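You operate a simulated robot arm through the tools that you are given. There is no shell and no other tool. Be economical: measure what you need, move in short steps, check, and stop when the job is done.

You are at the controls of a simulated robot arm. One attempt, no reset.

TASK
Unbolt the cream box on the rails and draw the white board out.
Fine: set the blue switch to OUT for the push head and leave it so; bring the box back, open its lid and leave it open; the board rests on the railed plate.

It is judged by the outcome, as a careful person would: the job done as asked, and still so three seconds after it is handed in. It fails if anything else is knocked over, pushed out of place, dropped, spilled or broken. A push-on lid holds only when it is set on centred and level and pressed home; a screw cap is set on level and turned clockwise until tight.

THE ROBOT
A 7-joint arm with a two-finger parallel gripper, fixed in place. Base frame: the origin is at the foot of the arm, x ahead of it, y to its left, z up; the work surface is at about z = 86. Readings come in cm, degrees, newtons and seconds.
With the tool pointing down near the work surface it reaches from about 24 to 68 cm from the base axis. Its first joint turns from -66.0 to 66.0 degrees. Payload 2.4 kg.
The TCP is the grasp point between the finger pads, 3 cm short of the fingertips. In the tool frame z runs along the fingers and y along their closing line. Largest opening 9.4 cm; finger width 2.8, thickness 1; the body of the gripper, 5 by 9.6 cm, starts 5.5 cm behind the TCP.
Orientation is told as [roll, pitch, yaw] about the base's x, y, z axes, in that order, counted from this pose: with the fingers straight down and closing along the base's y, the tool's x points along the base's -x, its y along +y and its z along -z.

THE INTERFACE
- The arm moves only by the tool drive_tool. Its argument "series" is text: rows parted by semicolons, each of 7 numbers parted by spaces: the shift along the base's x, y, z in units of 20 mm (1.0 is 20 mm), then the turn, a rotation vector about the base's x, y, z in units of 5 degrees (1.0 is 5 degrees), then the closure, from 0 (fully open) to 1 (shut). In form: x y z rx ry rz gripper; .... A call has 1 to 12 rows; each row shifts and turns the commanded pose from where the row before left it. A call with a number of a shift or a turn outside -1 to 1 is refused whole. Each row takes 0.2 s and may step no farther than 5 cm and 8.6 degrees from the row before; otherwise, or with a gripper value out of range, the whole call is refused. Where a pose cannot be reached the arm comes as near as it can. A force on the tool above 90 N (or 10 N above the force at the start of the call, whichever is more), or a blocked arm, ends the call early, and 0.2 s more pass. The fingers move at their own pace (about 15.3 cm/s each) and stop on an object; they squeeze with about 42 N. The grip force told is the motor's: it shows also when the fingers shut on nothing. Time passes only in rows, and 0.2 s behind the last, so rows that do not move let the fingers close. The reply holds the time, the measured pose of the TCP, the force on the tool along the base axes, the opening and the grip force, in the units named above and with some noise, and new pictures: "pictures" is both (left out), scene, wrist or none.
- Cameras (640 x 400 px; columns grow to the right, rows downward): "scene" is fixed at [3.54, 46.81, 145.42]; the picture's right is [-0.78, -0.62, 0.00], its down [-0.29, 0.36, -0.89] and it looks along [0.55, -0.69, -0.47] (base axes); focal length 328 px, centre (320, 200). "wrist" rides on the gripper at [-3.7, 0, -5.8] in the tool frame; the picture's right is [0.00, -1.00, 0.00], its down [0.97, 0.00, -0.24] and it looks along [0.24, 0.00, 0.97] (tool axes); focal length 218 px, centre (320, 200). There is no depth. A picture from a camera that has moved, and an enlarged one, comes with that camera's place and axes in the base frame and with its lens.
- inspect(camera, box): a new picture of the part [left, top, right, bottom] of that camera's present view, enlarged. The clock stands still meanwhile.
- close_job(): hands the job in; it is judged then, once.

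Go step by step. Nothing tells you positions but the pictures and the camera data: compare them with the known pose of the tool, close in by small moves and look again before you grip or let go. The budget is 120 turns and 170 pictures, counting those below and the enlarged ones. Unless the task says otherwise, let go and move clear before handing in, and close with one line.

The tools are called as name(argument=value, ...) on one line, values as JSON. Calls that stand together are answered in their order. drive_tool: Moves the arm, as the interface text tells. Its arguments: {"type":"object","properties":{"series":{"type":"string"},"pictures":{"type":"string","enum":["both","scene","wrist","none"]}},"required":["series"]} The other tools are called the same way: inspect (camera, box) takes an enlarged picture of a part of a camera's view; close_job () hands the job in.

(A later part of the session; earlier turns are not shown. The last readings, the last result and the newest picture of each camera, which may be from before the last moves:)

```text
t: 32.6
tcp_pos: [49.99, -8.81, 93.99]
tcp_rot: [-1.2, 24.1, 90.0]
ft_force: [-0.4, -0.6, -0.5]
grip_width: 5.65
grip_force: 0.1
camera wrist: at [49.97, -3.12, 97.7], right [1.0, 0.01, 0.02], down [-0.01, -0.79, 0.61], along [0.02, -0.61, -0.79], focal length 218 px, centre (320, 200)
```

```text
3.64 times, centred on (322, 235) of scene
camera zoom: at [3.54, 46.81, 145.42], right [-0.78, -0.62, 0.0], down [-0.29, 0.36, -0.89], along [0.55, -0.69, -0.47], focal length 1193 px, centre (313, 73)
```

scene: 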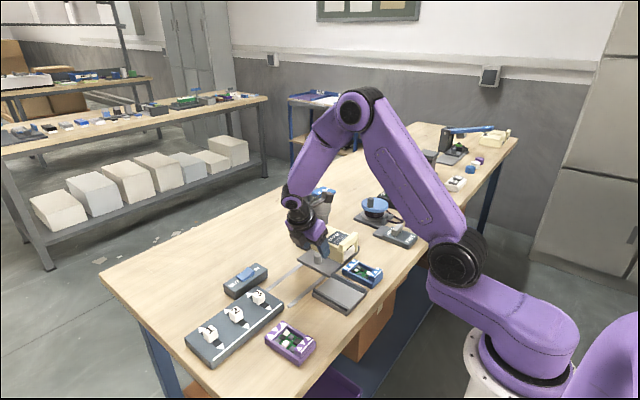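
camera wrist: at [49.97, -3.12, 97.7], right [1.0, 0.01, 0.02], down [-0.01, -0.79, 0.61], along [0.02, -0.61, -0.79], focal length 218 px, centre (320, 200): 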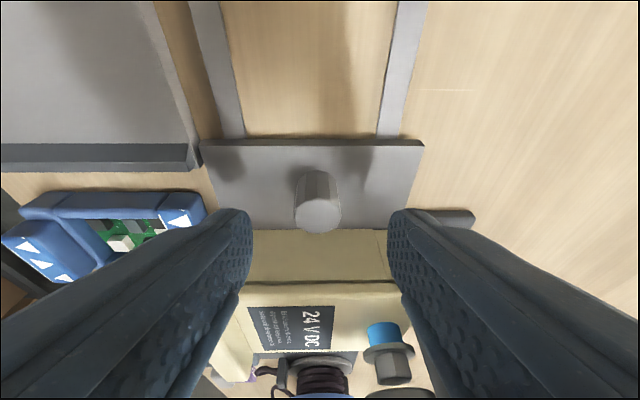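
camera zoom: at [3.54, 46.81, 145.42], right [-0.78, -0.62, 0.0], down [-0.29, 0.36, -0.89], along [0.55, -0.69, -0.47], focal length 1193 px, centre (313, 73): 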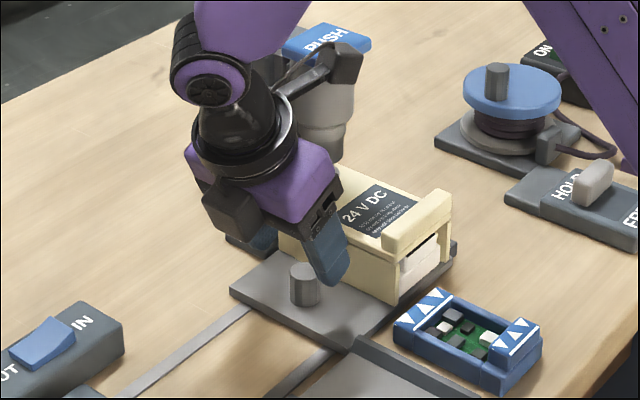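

drive_tool(series="0 -0.15 -0.8 0 0 0 0.4;0 0 -0.5 0 0 0 0.4;0 0 -0.35 0 0 0 0.4", pictures="wrist")

inspect(camera="scene", box=[274, 180, 370, 290])

```text
t: 33.4
tcp_pos: [50.05, -9.08, 90.66]
tcp_rot: [-1.4, 24.1, 90.0]
ft_force: [-2.5, 1.6, 14.3]
grip_width: 5.72
grip_force: 0.8
camera wrist: at [49.99, -3.42, 94.39], right [1.0, 0.01, 0.02], down [-0.01, -0.79, 0.62], along [0.02, -0.62, -0.79], focal length 218 px, centre (320, 200)
```

wrist: 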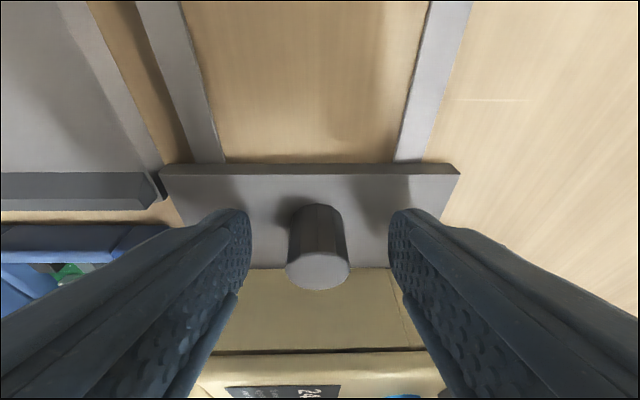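

```text
3.64 times, centred on (322, 235) of scene
camera zoom: at [3.51, 46.82, 145.42], right [-0.78, -0.62, 0.0], down [-0.29, 0.36, -0.89], along [0.55, -0.69, -0.47], focal length 1193 px, centre (313, 73)
```

zoom: 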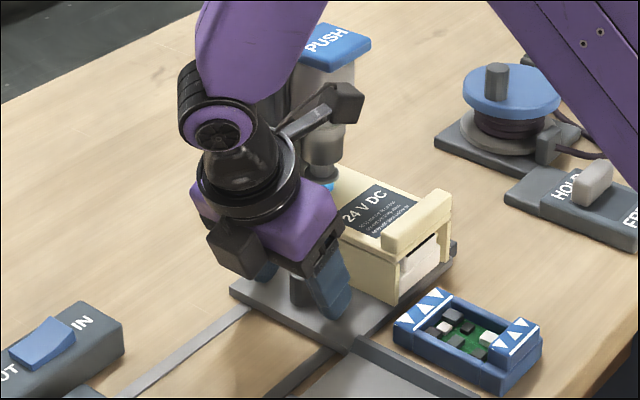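

Contact with the plate shows as 14 N, so I'll lift 3 mm, grip the knob and slide back a little to test.

drive_tool(series="0 0 0.15 0 0 0 0.4;0 0 0 0 0 0 1;0 0 0 0 0 0 1;0 0 0 0 0 0 1;0 0.5 0 0 0 0 1;0 0.7 0 0 0 0 1;0 0.8 0 0 0 0 1")

```text
t: 35.0
tcp_pos: [49.94, -4.99, 90.74]
tcp_rot: [-1.3, 24.0, 90.0]
ft_force: [1.7, 1.6, -22.9]
grip_width: 2.37
grip_force: 44.9
camera wrist: at [49.9, 0.72, 94.61], right [1.0, 0.01, 0.02], down [0.0, -0.79, 0.61], along [0.02, -0.61, -0.79], focal length 218 px, centre (320, 200)
```

scene: 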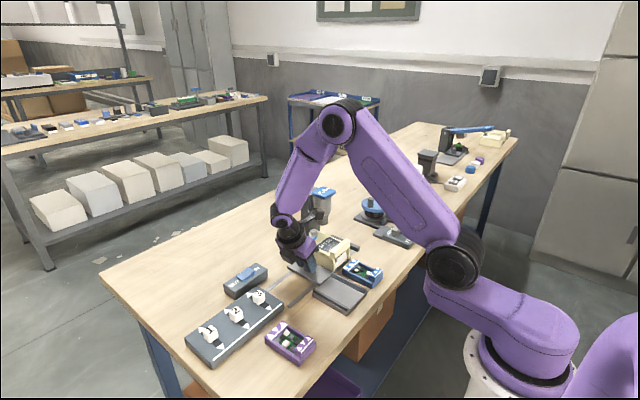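
wrist: 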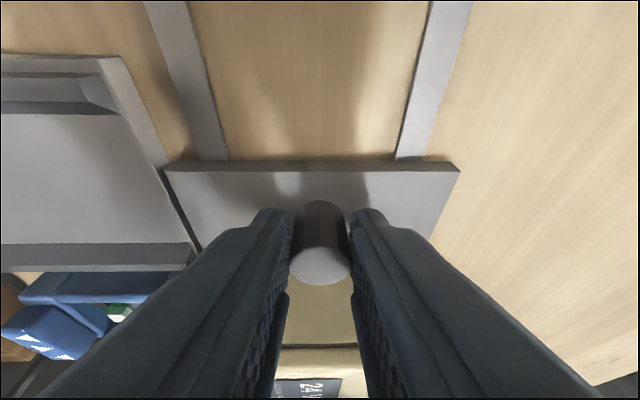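

It slides well, so I'll carry it back to the starting place with the knob at about y = 3.

drive_tool(series="0 0.8 0 0 0 0 1;0 0.8 0 0 0 0 1;0 0.8 0 0 0 0 1;0 0.8 0 0 0 0 1;0 0.6 0 0 0 0 1;0 0.3 0 0 0 0 1;0 0.15 0 0 0 0 1")

inspect(camera="scene", box=[244, 220, 370, 320])

```text
t: 36.6
tcp_pos: [49.95, 3.51, 90.8]
tcp_rot: [-1.2, 24.2, 90.1]
ft_force: [-4.8, 3.0, -17.7]
grip_width: 2.39
grip_force: 45.2
camera wrist: at [49.92, 9.13, 94.64], right [1.0, 0.01, 0.02], down [-0.01, -0.79, 0.62], along [0.02, -0.62, -0.79], focal length 218 px, centre (320, 200)
```

scene: 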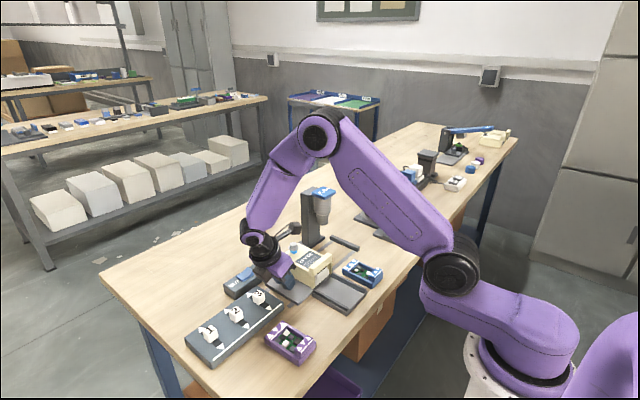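
wrist: 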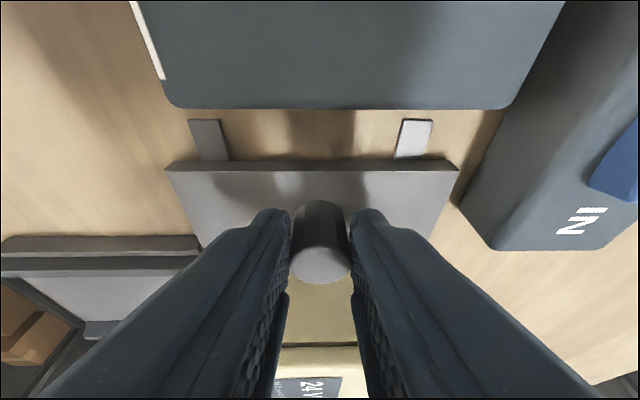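

```text
4.00 times, centred on (307, 270) of scene
camera zoom: at [3.56, 46.81, 145.42], right [-0.78, -0.62, 0.0], down [-0.29, 0.36, -0.89], along [0.55, -0.69, -0.47], focal length 1312 px, centre (372, -80)
```

zoom: 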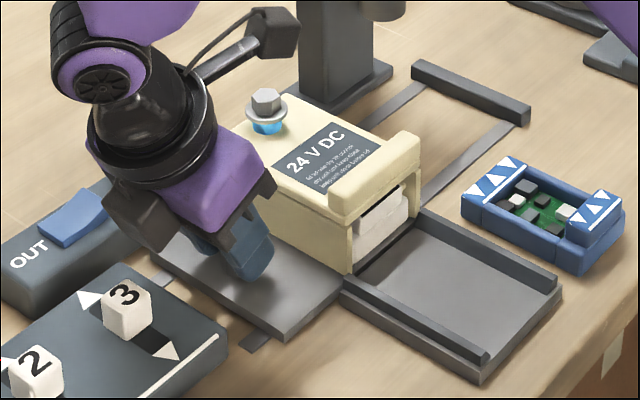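

drive_tool(series="0 0.1 0 0 0 0 1;0 0.1 0 0 0 0 1;0 0 0 0 0 0 1", pictures="none")

inspect(camera="scene", box=[210, 230, 370, 330])

```text
t: 37.4
tcp_pos: [49.96, 3.77, 90.92]
tcp_rot: [-1.2, 24.1, 90.0]
ft_force: [-4.8, 0.6, -22.2]
grip_width: 2.37
grip_force: 44.7
```

```text
4.00 times, centred on (290, 280) of scene
camera zoom: at [3.56, 46.81, 145.42], right [-0.78, -0.62, 0.0], down [-0.29, 0.36, -0.89], along [0.55, -0.69, -0.47], focal length 1312 px, centre (440, -120)
```

zoom: 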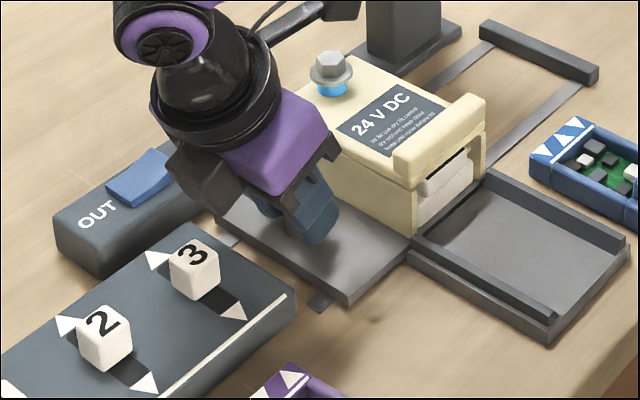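

The box is back in its original place. I'll release the knob, rise, straighten up and turn so the fingers close along y, to grip the lid bar by its ends.

drive_tool(series="0 0.05 0 0 0 0 1;0 0 0 0 0 0 0.4;0 0 0 0 0 0 0.4;0 0 1 0 0 0 0.4;0 0 1 0 0 0 0.4;0 0 1 0 0 0 0.4;0 0 1 0 0 0 0.4;0 0 1 1 0 0 0.4;0 0 1 1 0 0 0.4;0 0 1 1 0 0 0.2;0 0 1 1 0 0 0.2;0 0 1 0.8 0 0 0", pictures="none")

drive_tool(series="-0.25 -0.35 0 0 0 -1 0;-0.25 -0.35 0 0 0 -1 0;-0.25 -0.35 0 0 0 -1 0;-0.25 -0.35 0 0 0 -1 0;-0.25 -0.35 0 0 0 -1 0;-0.25 -0.35 0 0 0 -1 0;-0.25 -0.35 0 0 0 -1 0;-0.25 -0.35 0 0 0 -1 0;-0.25 -0.35 0 0 0 -1 0;-0.25 -0.35 0 0 0 -1 0", pictures="none")

drive_tool(series="0 0 0 0 0 -1 0;0 0 0 0 0 -1 0;0 0 0 0 0 -1 0;0 0 0 0 0 -1 0;0 0 0 0 0 -1 0;0 0 0 0 0 -1 0;0 0 0 0 0 -1 0;0 0 0 0 0 -1 0")

```text
t: 40.0
tcp_pos: [49.9, 3.83, 108.89]
tcp_rot: [-1.3, 0.0, 90.1]
ft_force: [0.8, -0.1, -0.9]
grip_width: 9.38
grip_force: 0.0
```

```text
t: 42.2
tcp_pos: [45.02, -3.06, 108.72]
tcp_rot: [-1.3, 0.1, 39.7]
ft_force: [-0.9, -0.4, 0.0]
grip_width: 9.4
grip_force: 0.1
```

```text
t: 44.0
tcp_pos: [45.03, -3.12, 108.8]
tcp_rot: [-1.2, 0.0, -0.3]
ft_force: [-0.8, 0.2, 0.3]
grip_width: 9.39
grip_force: 0.1
camera wrist: at [48.78, -3.08, 114.7], right [0.0, -1.0, 0.02], down [-0.97, 0.01, 0.24], along [-0.24, -0.02, -0.97], focal length 218 px, centre (320, 200)
```

scene: 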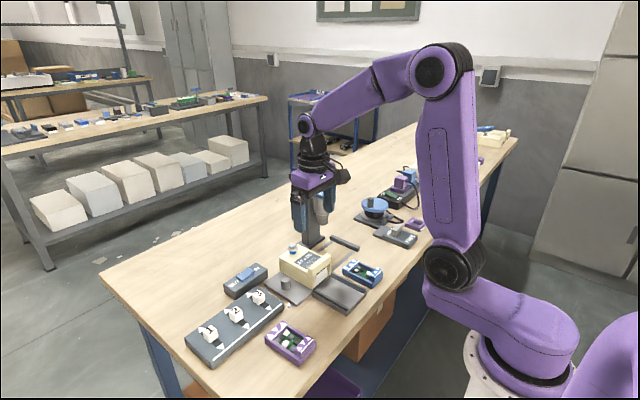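
wrist: 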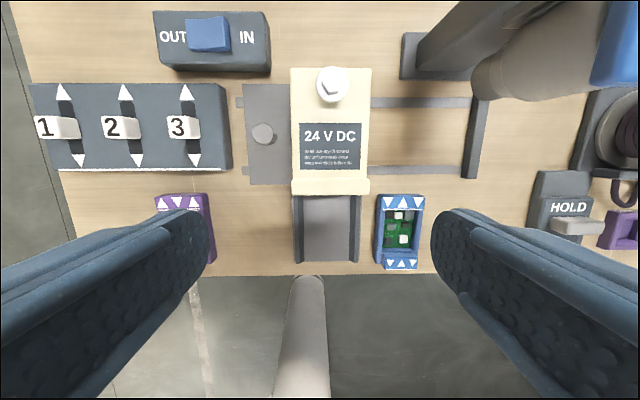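

drive_tool(series="0 -0.6 -1 0.25 0 0.06 0;0 0 -1 0 0 0 0;0 0 -0.5 0 0 0 0", pictures="none")

inspect(camera="wrist", box=[240, 60, 420, 260])

inspect(camera="scene", box=[272, 238, 348, 300])

```text
t: 44.8
tcp_pos: [44.99, -4.32, 103.7]
tcp_rot: [0.0, -0.1, 0.3]
ft_force: [0.6, -0.3, -0.1]
grip_width: 9.39
grip_force: 0.0
```

```text
2.00 times, centred on (330, 160) of wrist
camera zoom: at [48.81, -4.4, 109.6], right [0.0, -1.0, 0.0], down [-0.97, 0.0, 0.24], along [-0.24, 0.0, -0.97], focal length 436 px, centre (300, 280)
```

zoom: 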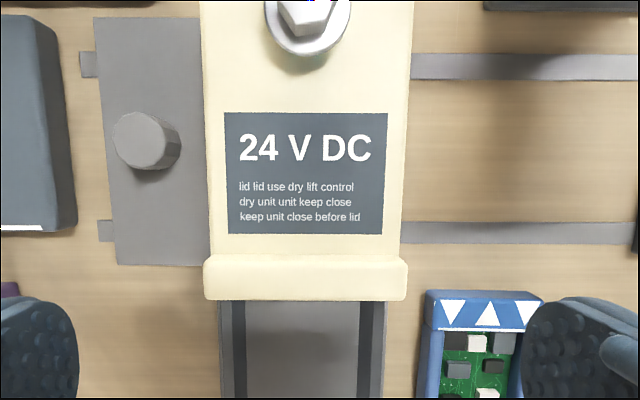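

```text
6.45 times, centred on (310, 269) of scene
camera zoom: at [3.54, 46.81, 145.42], right [-0.78, -0.62, 0.0], down [-0.29, 0.36, -0.89], along [0.55, -0.69, -0.47], focal length 2116 px, centre (384, -245)
```

zoom: 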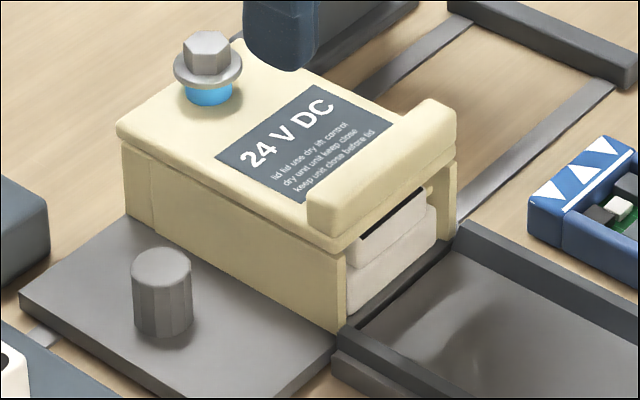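

The lid bar is about 7.8 cm long, centred at (45.1, -4.6) with its top at z ≈ 92.4. I'll descend to straddle its ends.

drive_tool(series="0.02 -0.13 -1 0 0 0 0;0 0 -1 0 0 0 0;0 0 -1 0 0 0 0;0 0 -0.8 0 0 0 0;0 0 -0.4 0 0 0 0")

inspect(camera="scene", box=[272, 218, 368, 300])

```text
t: 46.0
tcp_pos: [45.09, -4.66, 95.28]
tcp_rot: [0.0, 0.1, 0.3]
ft_force: [0.1, -0.5, 0.5]
grip_width: 9.41
grip_force: 0.1
camera wrist: at [48.92, -4.65, 101.22], right [0.01, -1.0, 0.0], down [-0.97, 0.0, 0.24], along [-0.24, 0.0, -0.97], focal length 218 px, centre (320, 200)
```

scene: 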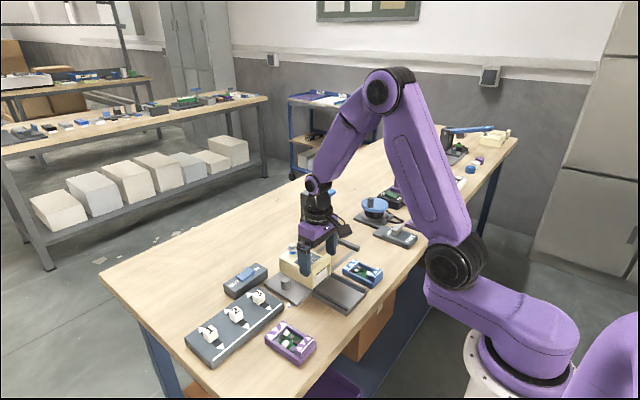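
wrist: 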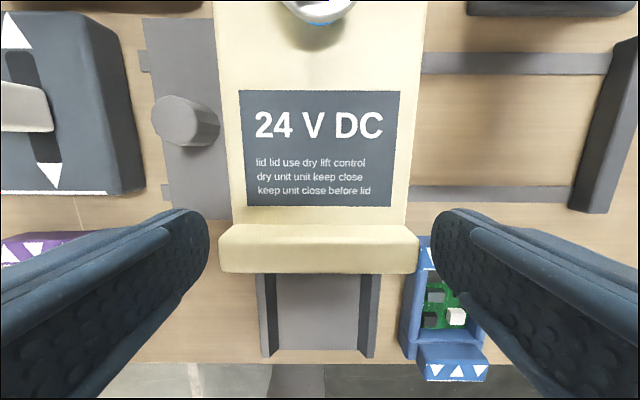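

```text
4.88 times, centred on (320, 259) of scene
camera zoom: at [3.54, 46.81, 145.42], right [-0.78, -0.62, 0.0], down [-0.29, 0.36, -0.89], along [0.55, -0.69, -0.47], focal length 1600 px, centre (320, -88)
```

zoom: 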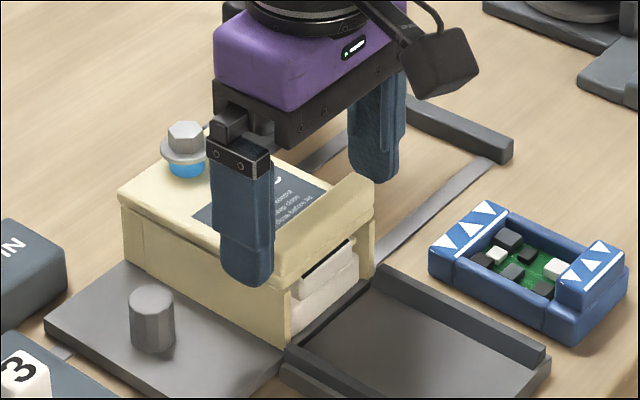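

drive_tool(series="0 0 -0.3 0 0 0 0;0 0 0 0 0 0 1;0 0 0 0 0 0 1;0 0 0 0 0 0 1", pictures="wrist")

inspect(camera="scene", box=[272, 218, 368, 300])

```text
t: 47.0
tcp_pos: [45.09, -4.68, 94.71]
tcp_rot: [0.0, -0.2, 0.3]
ft_force: [-1.0, 0.2, 2.7]
grip_width: 7.78
grip_force: 45.1
camera wrist: at [48.89, -4.6, 100.65], right [0.0, -1.0, 0.0], down [-0.97, 0.0, 0.24], along [-0.24, 0.0, -0.97], focal length 218 px, centre (320, 200)
```

wrist: 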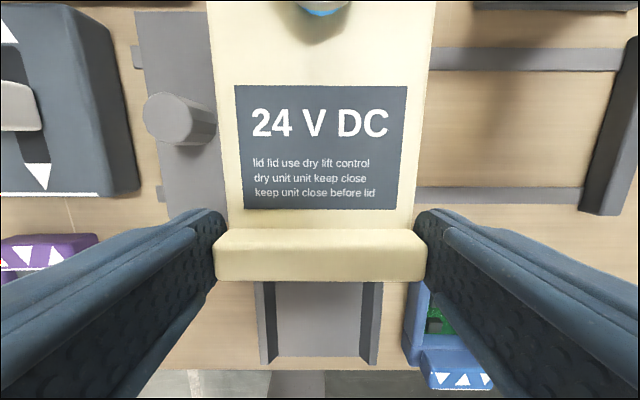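

```text
4.88 times, centred on (320, 259) of scene
camera zoom: at [3.53, 46.81, 145.42], right [-0.78, -0.62, 0.0], down [-0.29, 0.36, -0.89], along [0.55, -0.69, -0.47], focal length 1600 px, centre (320, -88)
```

zoom: 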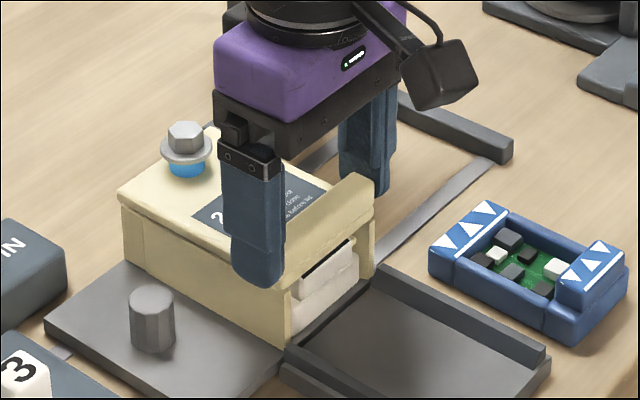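

Gripped at 7.8 cm. I'll try lifting along the lid's arc, assuming the hinge is at the far (+x) edge.

drive_tool(series="0.03 0 0.25 0 0 0 1;0.05 0 0.25 0 0 0 1;0.07 0 0.25 0 0 0 1;0.08 0 0.25 0 0 0 1")

inspect(camera="scene", box=[272, 218, 368, 300])

```text
t: 48.0
tcp_pos: [45.63, -4.81, 96.99]
tcp_rot: [0.0, -0.3, 0.4]
ft_force: [-0.2, -0.2, -0.1]
grip_width: 0.01
grip_force: 33.0
camera wrist: at [49.38, -4.74, 102.93], right [0.01, -1.0, 0.0], down [-0.97, -0.01, 0.24], along [-0.24, 0.0, -0.97], focal length 218 px, centre (320, 200)
```

scene: 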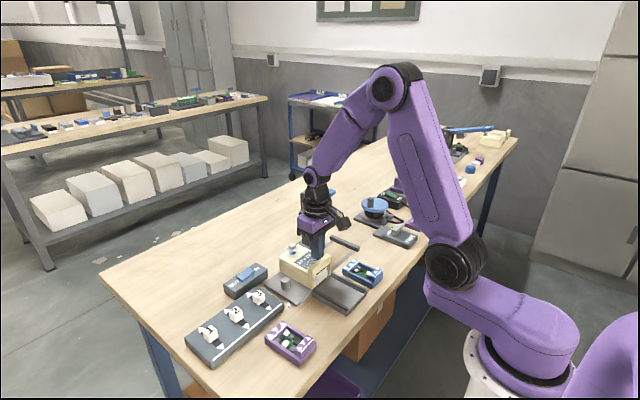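
wrist: 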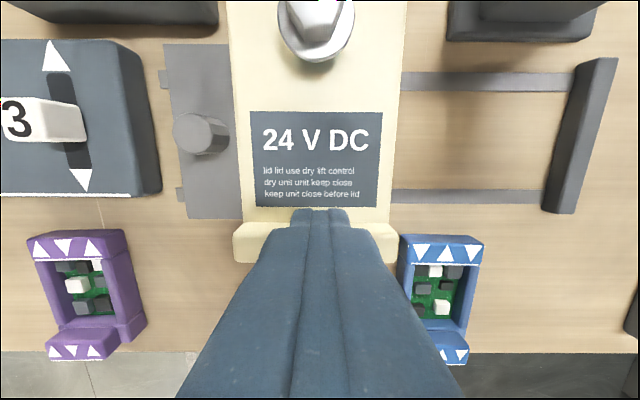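

```text
4.88 times, centred on (320, 259) of scene
camera zoom: at [3.54, 46.81, 145.42], right [-0.78, -0.62, 0.0], down [-0.29, 0.36, -0.89], along [0.55, -0.69, -0.47], focal length 1600 px, centre (320, -88)
```

zoom: 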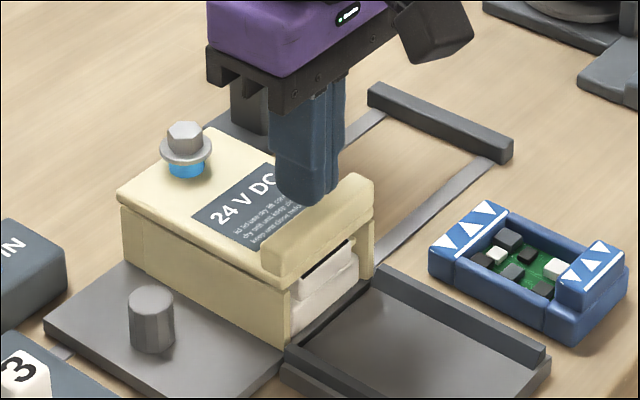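

The fingers slipped off because they only held the top rim. I'll regrip about 8 mm deeper.

drive_tool(series="-0.25 0.08 0 0 0 0 0;0 0 0 0 0 0 0;0 0 0 0 0 0 0;0 0 -0.7 0 0 0 0;0 0 -0.5 0 0 0 0;0 0 -0.3 0 0 0 0;0 0 0 0 0 0 1;0 0 0 0 0 0 1;0 0 0 0 0 0 1", pictures="wrist")

inspect(camera="scene", box=[272, 218, 368, 300])

```text
t: 50.0
tcp_pos: [44.97, -4.52, 93.87]
tcp_rot: [0.0, 0.0, 0.3]
ft_force: [-0.9, -12.9, 11.9]
grip_width: 8.22
grip_force: 45.0
camera wrist: at [48.76, -4.56, 99.73], right [0.0, -1.0, 0.0], down [-0.97, 0.0, 0.24], along [-0.24, 0.0, -0.97], focal length 218 px, centre (320, 200)
```

wrist: 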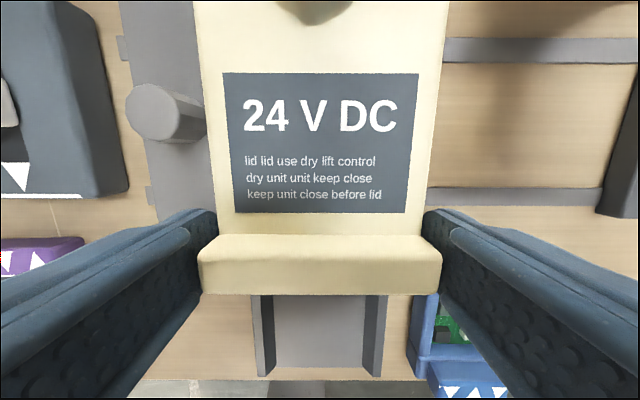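

```text
4.88 times, centred on (320, 259) of scene
camera zoom: at [3.52, 46.78, 145.43], right [-0.78, -0.62, 0.0], down [-0.29, 0.36, -0.89], along [0.55, -0.69, -0.47], focal length 1600 px, centre (320, -88)
```

zoom: 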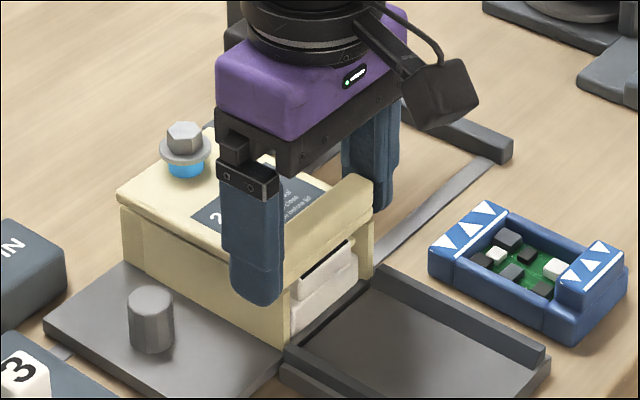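

Now the grip is on the lid sides at 8.2 cm. I'll lift slowly.

drive_tool(series="0.02 0 0.2 0 0 0 1;0.03 0 0.2 0 0 0 1;0.04 0 0.2 0 0 0 1", pictures="none")

inspect(camera="scene", box=[272, 218, 368, 300])

```text
t: 50.8
tcp_pos: [45.13, -4.67, 94.8]
tcp_rot: [-0.1, 0.3, 0.1]
ft_force: [-2.5, -17.1, -38.2]
grip_width: 7.81
grip_force: 45.0
```

```text
4.88 times, centred on (320, 259) of scene
camera zoom: at [3.59, 46.76, 145.44], right [-0.78, -0.62, 0.0], down [-0.29, 0.36, -0.88], along [0.55, -0.69, -0.47], focal length 1600 px, centre (320, -88)
```

zoom: 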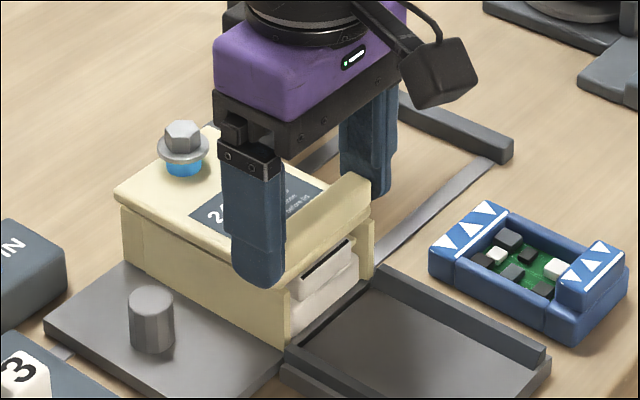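

drive_tool(series="0 0 0 0 0 0 0;0 0 0 0 0 0 0;0 0 1 0 0 0 0;0 0 1 0 0 0 0;0.5 0 1 0 0 0 0;1 0 1 0 0 0 0;1 0 1 0 0 0 0;1 0 1 0 0 0 0;1 0 0 0 0 0 0;1 0 0 0 0 0 0;1 0 0 0 0 0 0")

inspect(camera="scene", box=[274, 240, 338, 292])

inspect(camera="wrist", box=[220, 120, 440, 280])

```text
t: 53.2
tcp_pos: [58.25, -4.39, 107.05]
tcp_rot: [0.0, 0.2, 0.3]
ft_force: [0.2, 0.3, -0.6]
grip_width: 9.41
grip_force: 0.1
camera wrist: at [62.01, -4.45, 112.99], right [0.01, -1.0, 0.0], down [-0.97, -0.01, 0.24], along [-0.24, 0.0, -0.97], focal length 218 px, centre (320, 200)
```

scene: 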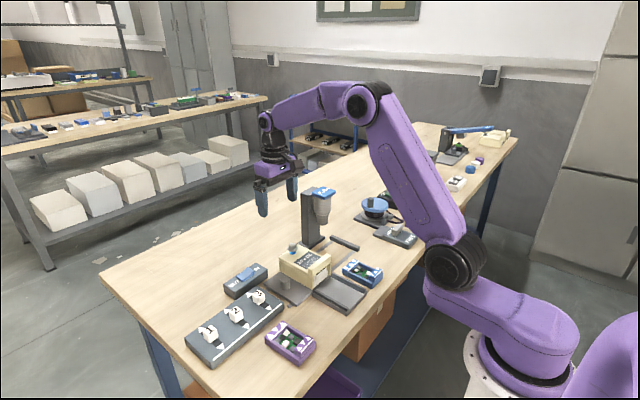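
wrist: 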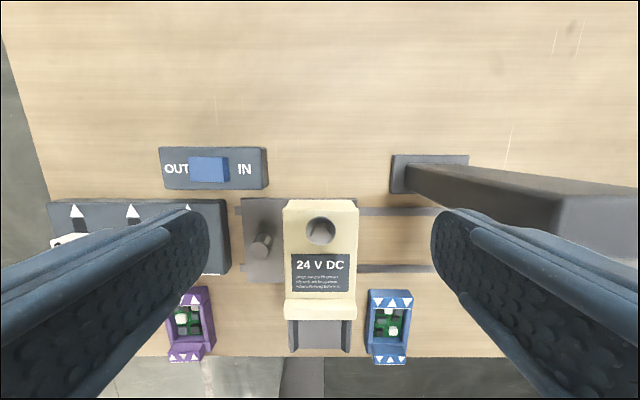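

```text
7.69 times, centred on (306, 266) of scene
camera zoom: at [3.54, 46.81, 145.42], right [-0.78, -0.62, 0.0], down [-0.29, 0.36, -0.89], along [0.55, -0.69, -0.47], focal length 2523 px, centre (428, -308)
```

zoom: 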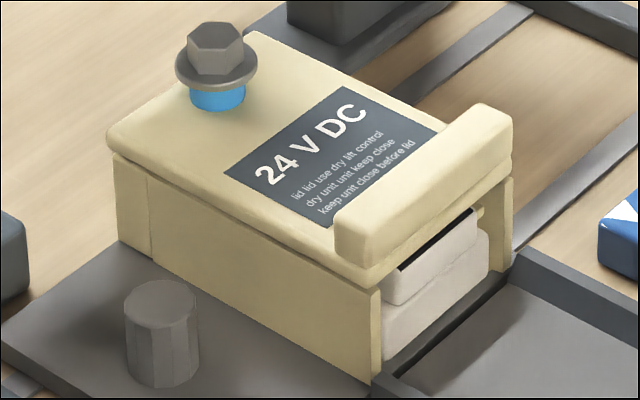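

```text
2.50 times, centred on (330, 200) of wrist
camera zoom: at [62.01, -4.45, 112.99], right [0.01, -1.0, 0.0], down [-0.97, -0.01, 0.24], along [-0.24, 0.0, -0.97], focal length 546 px, centre (295, 200)
```

zoom: 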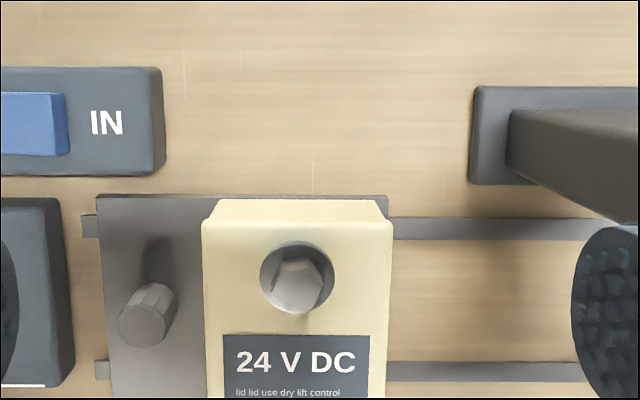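

The lid did not lift from the front bar with about 38 N. Before forcing it I'll look at the back of the box for the hinge.

drive_tool(series="0.2 0 0 0 1 0 0.5;0.2 0 0 0 1 0 0.5;0.2 0 0 0 1 0 0.5;0.2 0 0 0 1 0 0.5;0 0 0 0 1 0 0.8;0 0 0 0 1 0 1;0 0 -0.5 0 0 0 1;0 0 -0.5 0 0 0 1", pictures="wrist")

inspect(camera="wrist", box=[230, 80, 410, 220])

```text
t: 55.0
tcp_pos: [55.95, -4.23, 105.22]
tcp_rot: [0.1, 30.2, 0.3]
ft_force: [-0.3, -1.1, 0.1]
grip_width: 0.0
grip_force: 32.7
out of reach, approached as far as the arm can: row 5, 6
camera wrist: at [62.11, -4.27, 108.24], right [0.0, -1.0, 0.0], down [-0.72, 0.0, 0.69], along [-0.69, 0.0, -0.72], focal length 218 px, centre (320, 200)
```

wrist: 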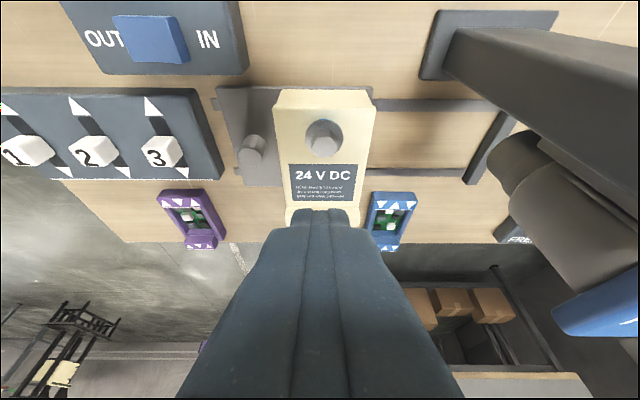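

```text
2.86 times, centred on (320, 150) of wrist
camera zoom: at [62.11, -4.27, 108.24], right [0.0, -1.0, 0.0], down [-0.72, 0.0, 0.69], along [-0.69, 0.0, -0.72], focal length 624 px, centre (320, 343)
```

zoom: 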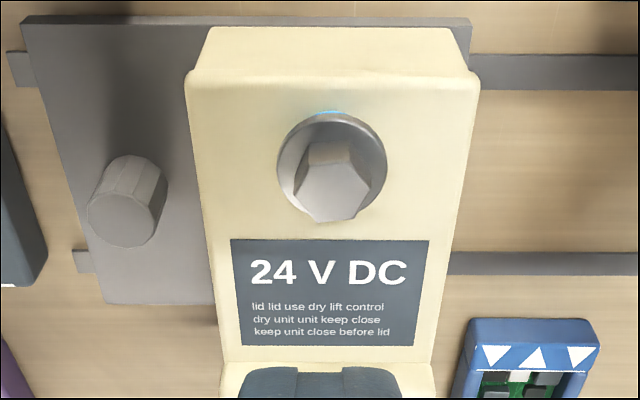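

No hinge is visible at the back. I'll straighten up and test gently whether the bolt end of the lid is the free end.

drive_tool(series="0 0 0.5 0 -1 0 0.5;0 0 0 0 -1 0 0;0 0 0 0 -1 0 0;0 0 0 0 -1 0 0;0 0 0 0 -1 0 0;-0.4 -0.17 -0.5 0 -1 0 0;0 0 -1 0 0 0 0;0 0 -1 0 0 0 0;0 0 -1 0 0 0 0")

```text
t: 57.0
tcp_pos: [55.12, -4.6, 98.84]
tcp_rot: [0.0, 0.0, 0.3]
ft_force: [-0.2, -0.9, 0.2]
grip_width: 9.41
grip_force: 0.0
camera wrist: at [58.91, -4.56, 104.85], right [0.01, -1.0, 0.0], down [-0.97, 0.0, 0.24], along [-0.24, 0.0, -0.97], focal length 218 px, centre (320, 200)
```

scene: 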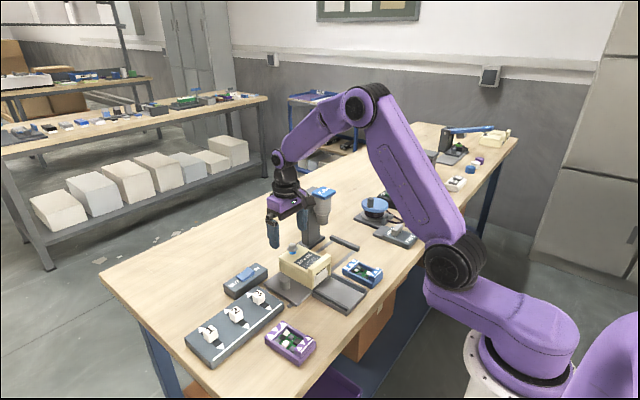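
wrist: 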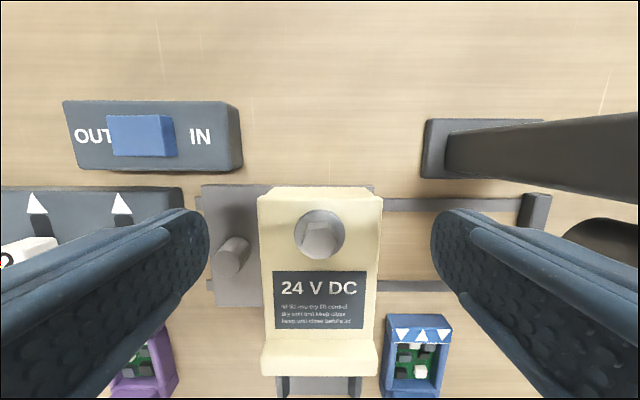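

drive_tool(series="-0.25 0 -1 0 0 0 0;0 0 -1 0 0 0 0;0 0 -0.5 0 0 0 0;0 0 0 0 0 0 1;0 0 0 0 0 0 1;0 0 0 0 0 0 1", pictures="none")

drive_tool(series="0 0 0.1 0 0 0 1;0 0 0.1 0 0 0 1;0 0 0.1 0 0 0 1", pictures="none")

inspect(camera="scene", box=[274, 230, 348, 292])

```text
t: 58.4
tcp_pos: [54.67, -4.61, 93.96]
tcp_rot: [-0.1, 0.0, 0.3]
ft_force: [-0.6, 3.0, 5.8]
grip_width: 7.79
grip_force: 44.9
```

```text
t: 59.2
tcp_pos: [54.52, -4.61, 94.41]
tcp_rot: [-0.1, 0.4, 0.3]
ft_force: [6.1, -0.7, -37.1]
grip_width: 7.79
grip_force: 44.3
```

```text
6.45 times, centred on (311, 261) of scene
camera zoom: at [3.62, 46.8, 145.42], right [-0.78, -0.62, 0.0], down [-0.29, 0.36, -0.88], along [0.55, -0.69, -0.47], focal length 2116 px, centre (378, -194)
```

zoom: 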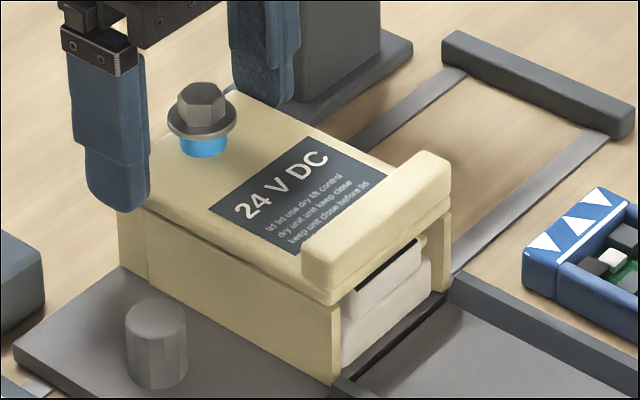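

Both ends resist, so either the bolt isn't fully out or the lid slides. I'll let go and try a light push on the bar toward +x, which is cheap to test.

drive_tool(series="0 0 -0.1 0 0 0 0;0 0 0 0 0 0 0;0 0 1 0 0 0 0;0 0 1 0 0 0 0;-1 0 1 0 0 0 0.5;-1 0 0 0 0 0 1;-1 0 0 0 0 0 1;-1 0 0 0 0 0 1;-1 0 0 0 0 0 1;-1 0 0 0 0 0 1;-0.7 0 0 0 0 0 1", pictures="none")

inspect(camera="wrist", box=[160, 0, 480, 240])

inspect(camera="scene", box=[284, 230, 368, 302])

```text
t: 61.6
tcp_pos: [41.44, -4.49, 100.41]
tcp_rot: [0.0, 0.0, 0.3]
ft_force: [-0.2, -0.5, 1.4]
grip_width: 0.01
grip_force: 33.1
```

```text
1.67 times, centred on (320, 120) of wrist
camera zoom: at [45.05, -4.56, 106.38], right [0.01, -1.0, 0.0], down [-0.97, 0.0, 0.24], along [-0.24, 0.0, -0.97], focal length 364 px, centre (320, 333)
```

zoom: 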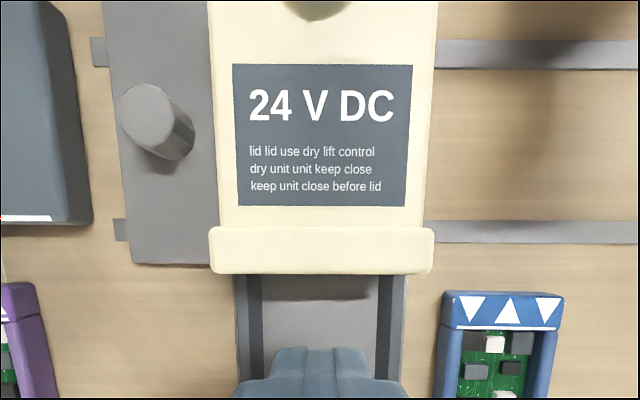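

```text
5.56 times, centred on (326, 266) of scene
camera zoom: at [3.54, 46.81, 145.42], right [-0.78, -0.62, 0.0], down [-0.29, 0.36, -0.89], along [0.55, -0.69, -0.47], focal length 1822 px, centre (287, -167)
```

zoom: 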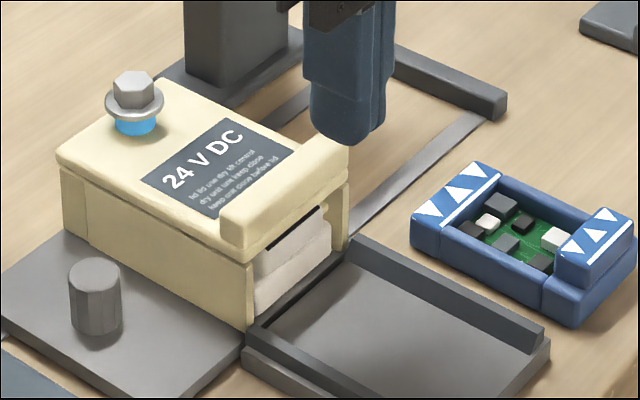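

drive_tool(series="0 -0.05 -1 0 0 0 1;0 0 -1 0 0 0 1;0 0 -0.8 0 0 0 1;0.5 0 0 0 0 0 1;0.3 0 0 0 0 0 1;0.1 0 0 0 0 0 1;0.1 0 0 0 0 0 1", pictures="none")

inspect(camera="scene", box=[284, 230, 368, 302])

```text
t: 63.2
tcp_pos: [43.32, -4.8, 94.93]
tcp_rot: [0.0, 0.0, 0.3]
ft_force: [-0.9, 0.6, 0.0]
grip_width: 0.0
grip_force: 33.1
```

```text
5.56 times, centred on (326, 266) of scene
camera zoom: at [3.54, 46.81, 145.42], right [-0.78, -0.62, 0.0], down [-0.29, 0.36, -0.89], along [0.55, -0.69, -0.47], focal length 1822 px, centre (287, -167)
```

zoom: 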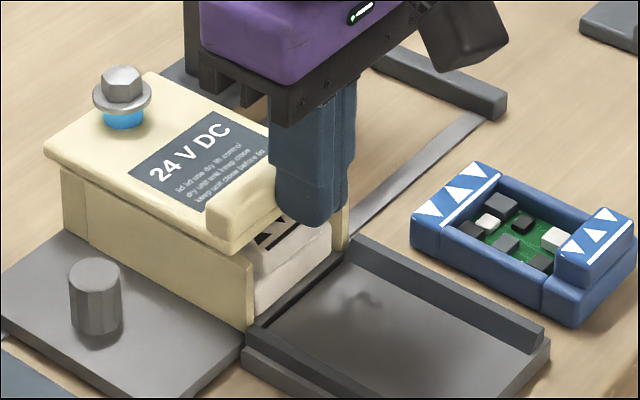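

The lid is a slider, and it moves toward +x with almost no force. I'll push further in steps.

drive_tool(series="0.5 0 0 0 0 0 1;0.5 0 0 0 0 0 1;0.5 0 0 0 0 0 1;0.5 0 0 0 0 0 1", pictures="wrist")

inspect(camera="scene", box=[274, 220, 358, 302])

```text
t: 64.2
tcp_pos: [47.32, -4.57, 94.77]
tcp_rot: [0.0, 0.1, 0.3]
ft_force: [-0.6, -0.2, 0.2]
grip_width: 0.02
grip_force: 33.8
camera wrist: at [51.1, -4.68, 100.71], right [0.01, -1.0, 0.0], down [-0.97, -0.01, 0.24], along [-0.24, 0.0, -0.97], focal length 218 px, centre (320, 200)
```

wrist: 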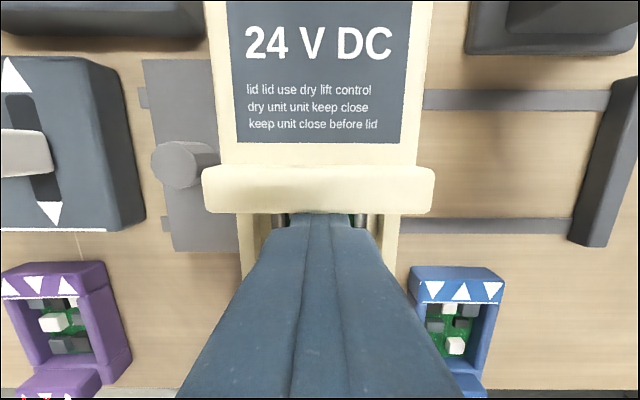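

```text
4.88 times, centred on (316, 261) of scene
camera zoom: at [3.54, 46.81, 145.42], right [-0.78, -0.62, 0.0], down [-0.29, 0.36, -0.89], along [0.55, -0.69, -0.47], focal length 1600 px, centre (340, -98)
```

zoom: 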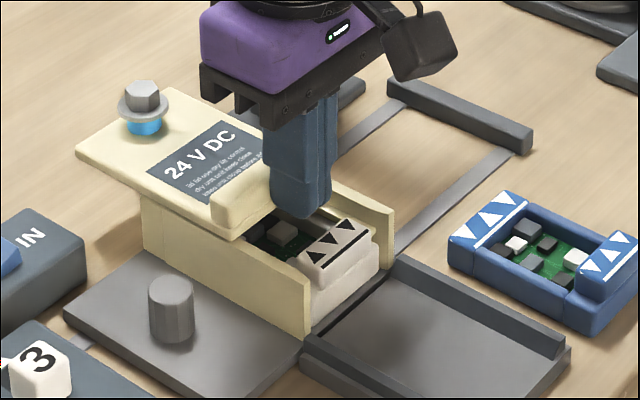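

drive_tool(series="0.5 0 0 0 0 0 1;0.5 0 0 0 0 0 1;0.4 0 0 0 0 0 1", pictures="none")

inspect(camera="scene", box=[264, 220, 348, 302])

```text
t: 65.0
tcp_pos: [50.2, -4.6, 94.85]
tcp_rot: [0.0, 0.0, 0.3]
ft_force: [0.2, 0.5, -0.3]
grip_width: 0.01
grip_force: 33.4
```

```text
4.88 times, centred on (306, 261) of scene
camera zoom: at [3.54, 46.81, 145.42], right [-0.78, -0.62, 0.0], down [-0.29, 0.36, -0.89], along [0.55, -0.69, -0.47], focal length 1600 px, centre (388, -98)
```

zoom: 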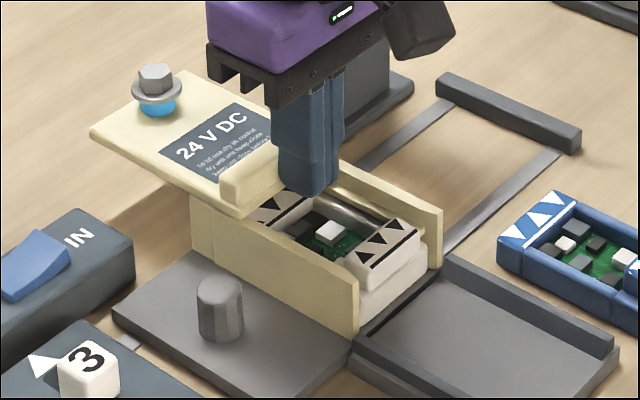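

drive_tool(series="0.25 0 0 0 0 0 1;0.25 0 0 0 0 0 1;0 0 0 0 0 0 1", pictures="none")

inspect(camera="scene", box=[264, 220, 348, 302])

```text
t: 65.8
tcp_pos: [51.14, -4.71, 94.81]
tcp_rot: [0.0, 0.1, 0.2]
ft_force: [1.4, 0.5, 0.1]
grip_width: 0.0
grip_force: 33.1
```

```text
4.88 times, centred on (306, 261) of scene
camera zoom: at [3.54, 46.81, 145.42], right [-0.78, -0.62, 0.0], down [-0.29, 0.36, -0.89], along [0.55, -0.69, -0.47], focal length 1600 px, centre (388, -98)
```

zoom: 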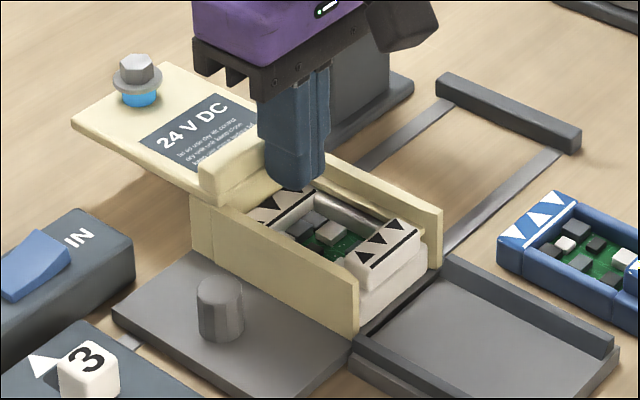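

drive_tool(series="0.2 0 0 0 0 0 1;0.2 0 0 0 0 0 1;0 0 0 0 0 0 1", pictures="none")

inspect(camera="scene", box=[264, 220, 348, 302])

```text
t: 66.6
tcp_pos: [51.75, -4.7, 94.75]
tcp_rot: [0.0, 0.4, 0.4]
ft_force: [-14.9, -0.2, 4.0]
grip_width: 0.04
grip_force: 32.6
```

```text
4.88 times, centred on (306, 261) of scene
camera zoom: at [3.49, 46.81, 145.42], right [-0.78, -0.62, 0.0], down [-0.29, 0.36, -0.89], along [0.55, -0.69, -0.47], focal length 1600 px, centre (388, -98)
```

zoom: 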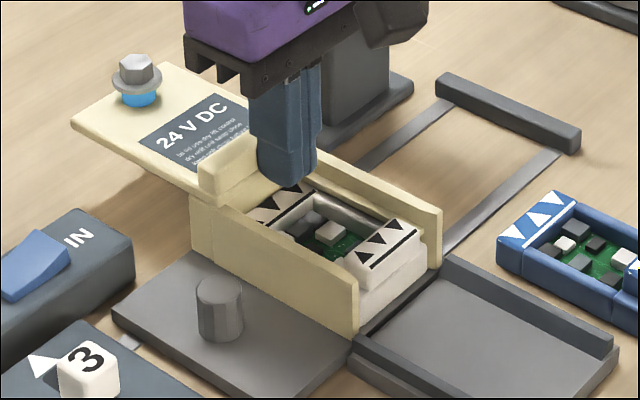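

The lid has reached its stop and is fully open. I'll rise and look down at the white board.

drive_tool(series="-0.3 0 0 0 0 0 1;-0.3 0 1 0 0 0 1;-0.5 0 1 0 0 0 1;-0.5 0 1 0 0 0 1;-0.5 0 1 0 0 0 1;-0.5 0 0.5 0 0 0 1;-0.5 0 0 0 0 0 1", pictures="none")

inspect(camera="wrist", box=[220, 80, 420, 280])

inspect(camera="scene", box=[284, 240, 348, 302])

```text
t: 68.2
tcp_pos: [45.71, -4.68, 103.94]
tcp_rot: [0.1, 0.1, 0.3]
ft_force: [-0.8, 0.0, 0.0]
grip_width: 0.01
grip_force: 32.8
```

```text
2.00 times, centred on (320, 180) of wrist
camera zoom: at [49.48, -4.64, 109.78], right [0.0, -1.0, 0.0], down [-0.97, 0.0, 0.24], along [-0.24, 0.0, -0.97], focal length 436 px, centre (320, 240)
```

zoom: 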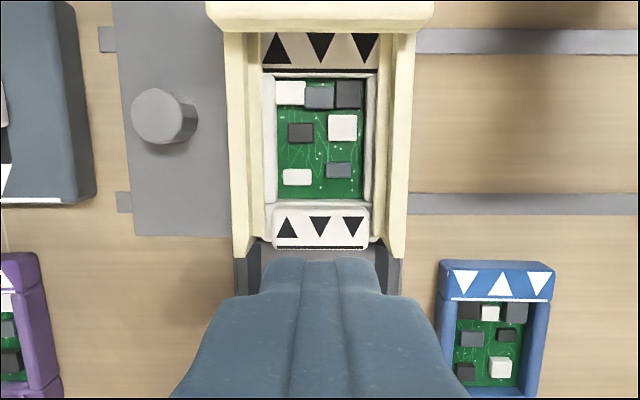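

```text
6.45 times, centred on (316, 271) of scene
camera zoom: at [3.54, 46.81, 145.42], right [-0.78, -0.62, 0.0], down [-0.29, 0.36, -0.89], along [0.55, -0.69, -0.47], focal length 2116 px, centre (346, -258)
```

zoom: 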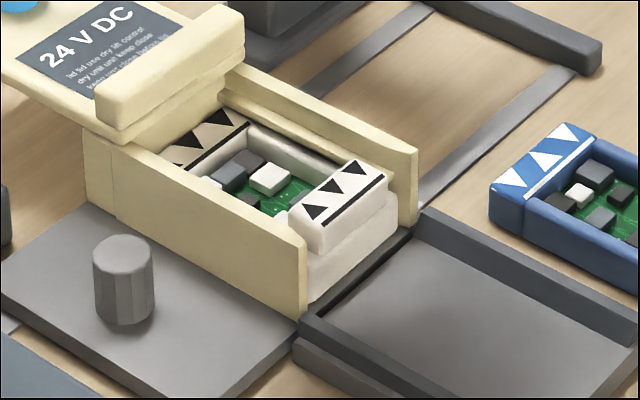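

The white board's front tab is at about (45.2, -4.7), 1.8 cm thick in x, with its top near z = 90. I'll turn to close along x and grip the tab.

drive_tool(series="0 0 0 0 0 1 0.7;0 0 0 0 0 1 0.7;0 0 0 0 0 1 0.7;0 0 0 0 0 1 0.7;0 0 0 0 0 1 0.7;0 0 0 0 0 1 0.7;0 0 0 0 0 1 0.7;0 0 0 0 0 1 0.7;0 0 0 0 0 1 0.7", pictures="none")

drive_tool(series="0 0 0 0 0 1 0.7;0 0 0 0 0 1 0.7;0 0 0 0 0 1 0.7;0 0 0 0 0 1 0.7;0 0 0 0 0 1 0.7;0 0 0 0 0 1 0.7;0 0 0 0 0 1 0.7;0 0 0 0 0 1 0.7;-0.2 0 0 0 0 0.95 0.7;0 0 -1 0 0 0 0.7;0 0 -1 0 0 0 0.7")

inspect(camera="scene", box=[284, 230, 358, 302])

```text
t: 70.2
tcp_pos: [45.7, -4.67, 103.81]
tcp_rot: [0.0, 0.0, 45.3]
ft_force: [-0.2, 0.0, 0.9]
grip_width: 2.79
grip_force: 0.0
```

```text
t: 72.6
tcp_pos: [45.37, -4.63, 99.81]
tcp_rot: [0.0, 0.1, 90.1]
ft_force: [1.2, 0.5, 0.2]
grip_width: 2.84
grip_force: 0.0
camera wrist: at [45.32, -0.98, 105.72], right [1.0, 0.0, 0.0], down [0.0, -0.97, 0.24], along [0.0, -0.24, -0.97], focal length 218 px, centre (320, 200)
```

scene: 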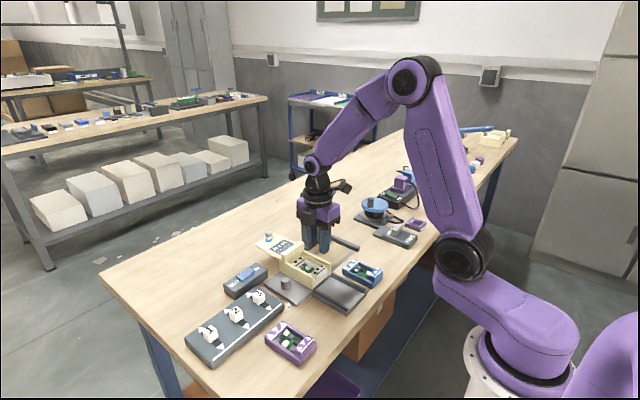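
wrist: 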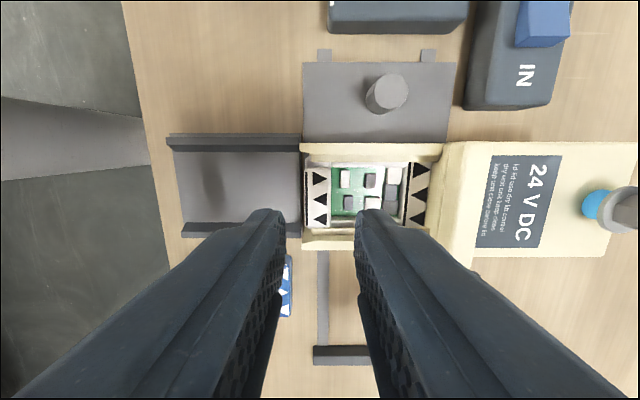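

```text
5.56 times, centred on (321, 266) of scene
camera zoom: at [3.54, 46.81, 145.42], right [-0.78, -0.62, 0.0], down [-0.29, 0.36, -0.89], along [0.55, -0.69, -0.47], focal length 1822 px, centre (314, -167)
```

zoom: 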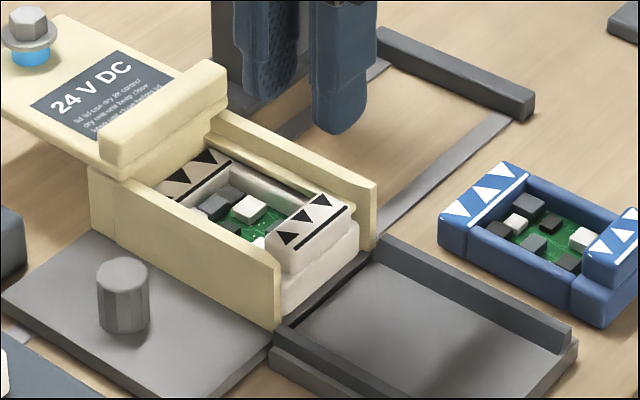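

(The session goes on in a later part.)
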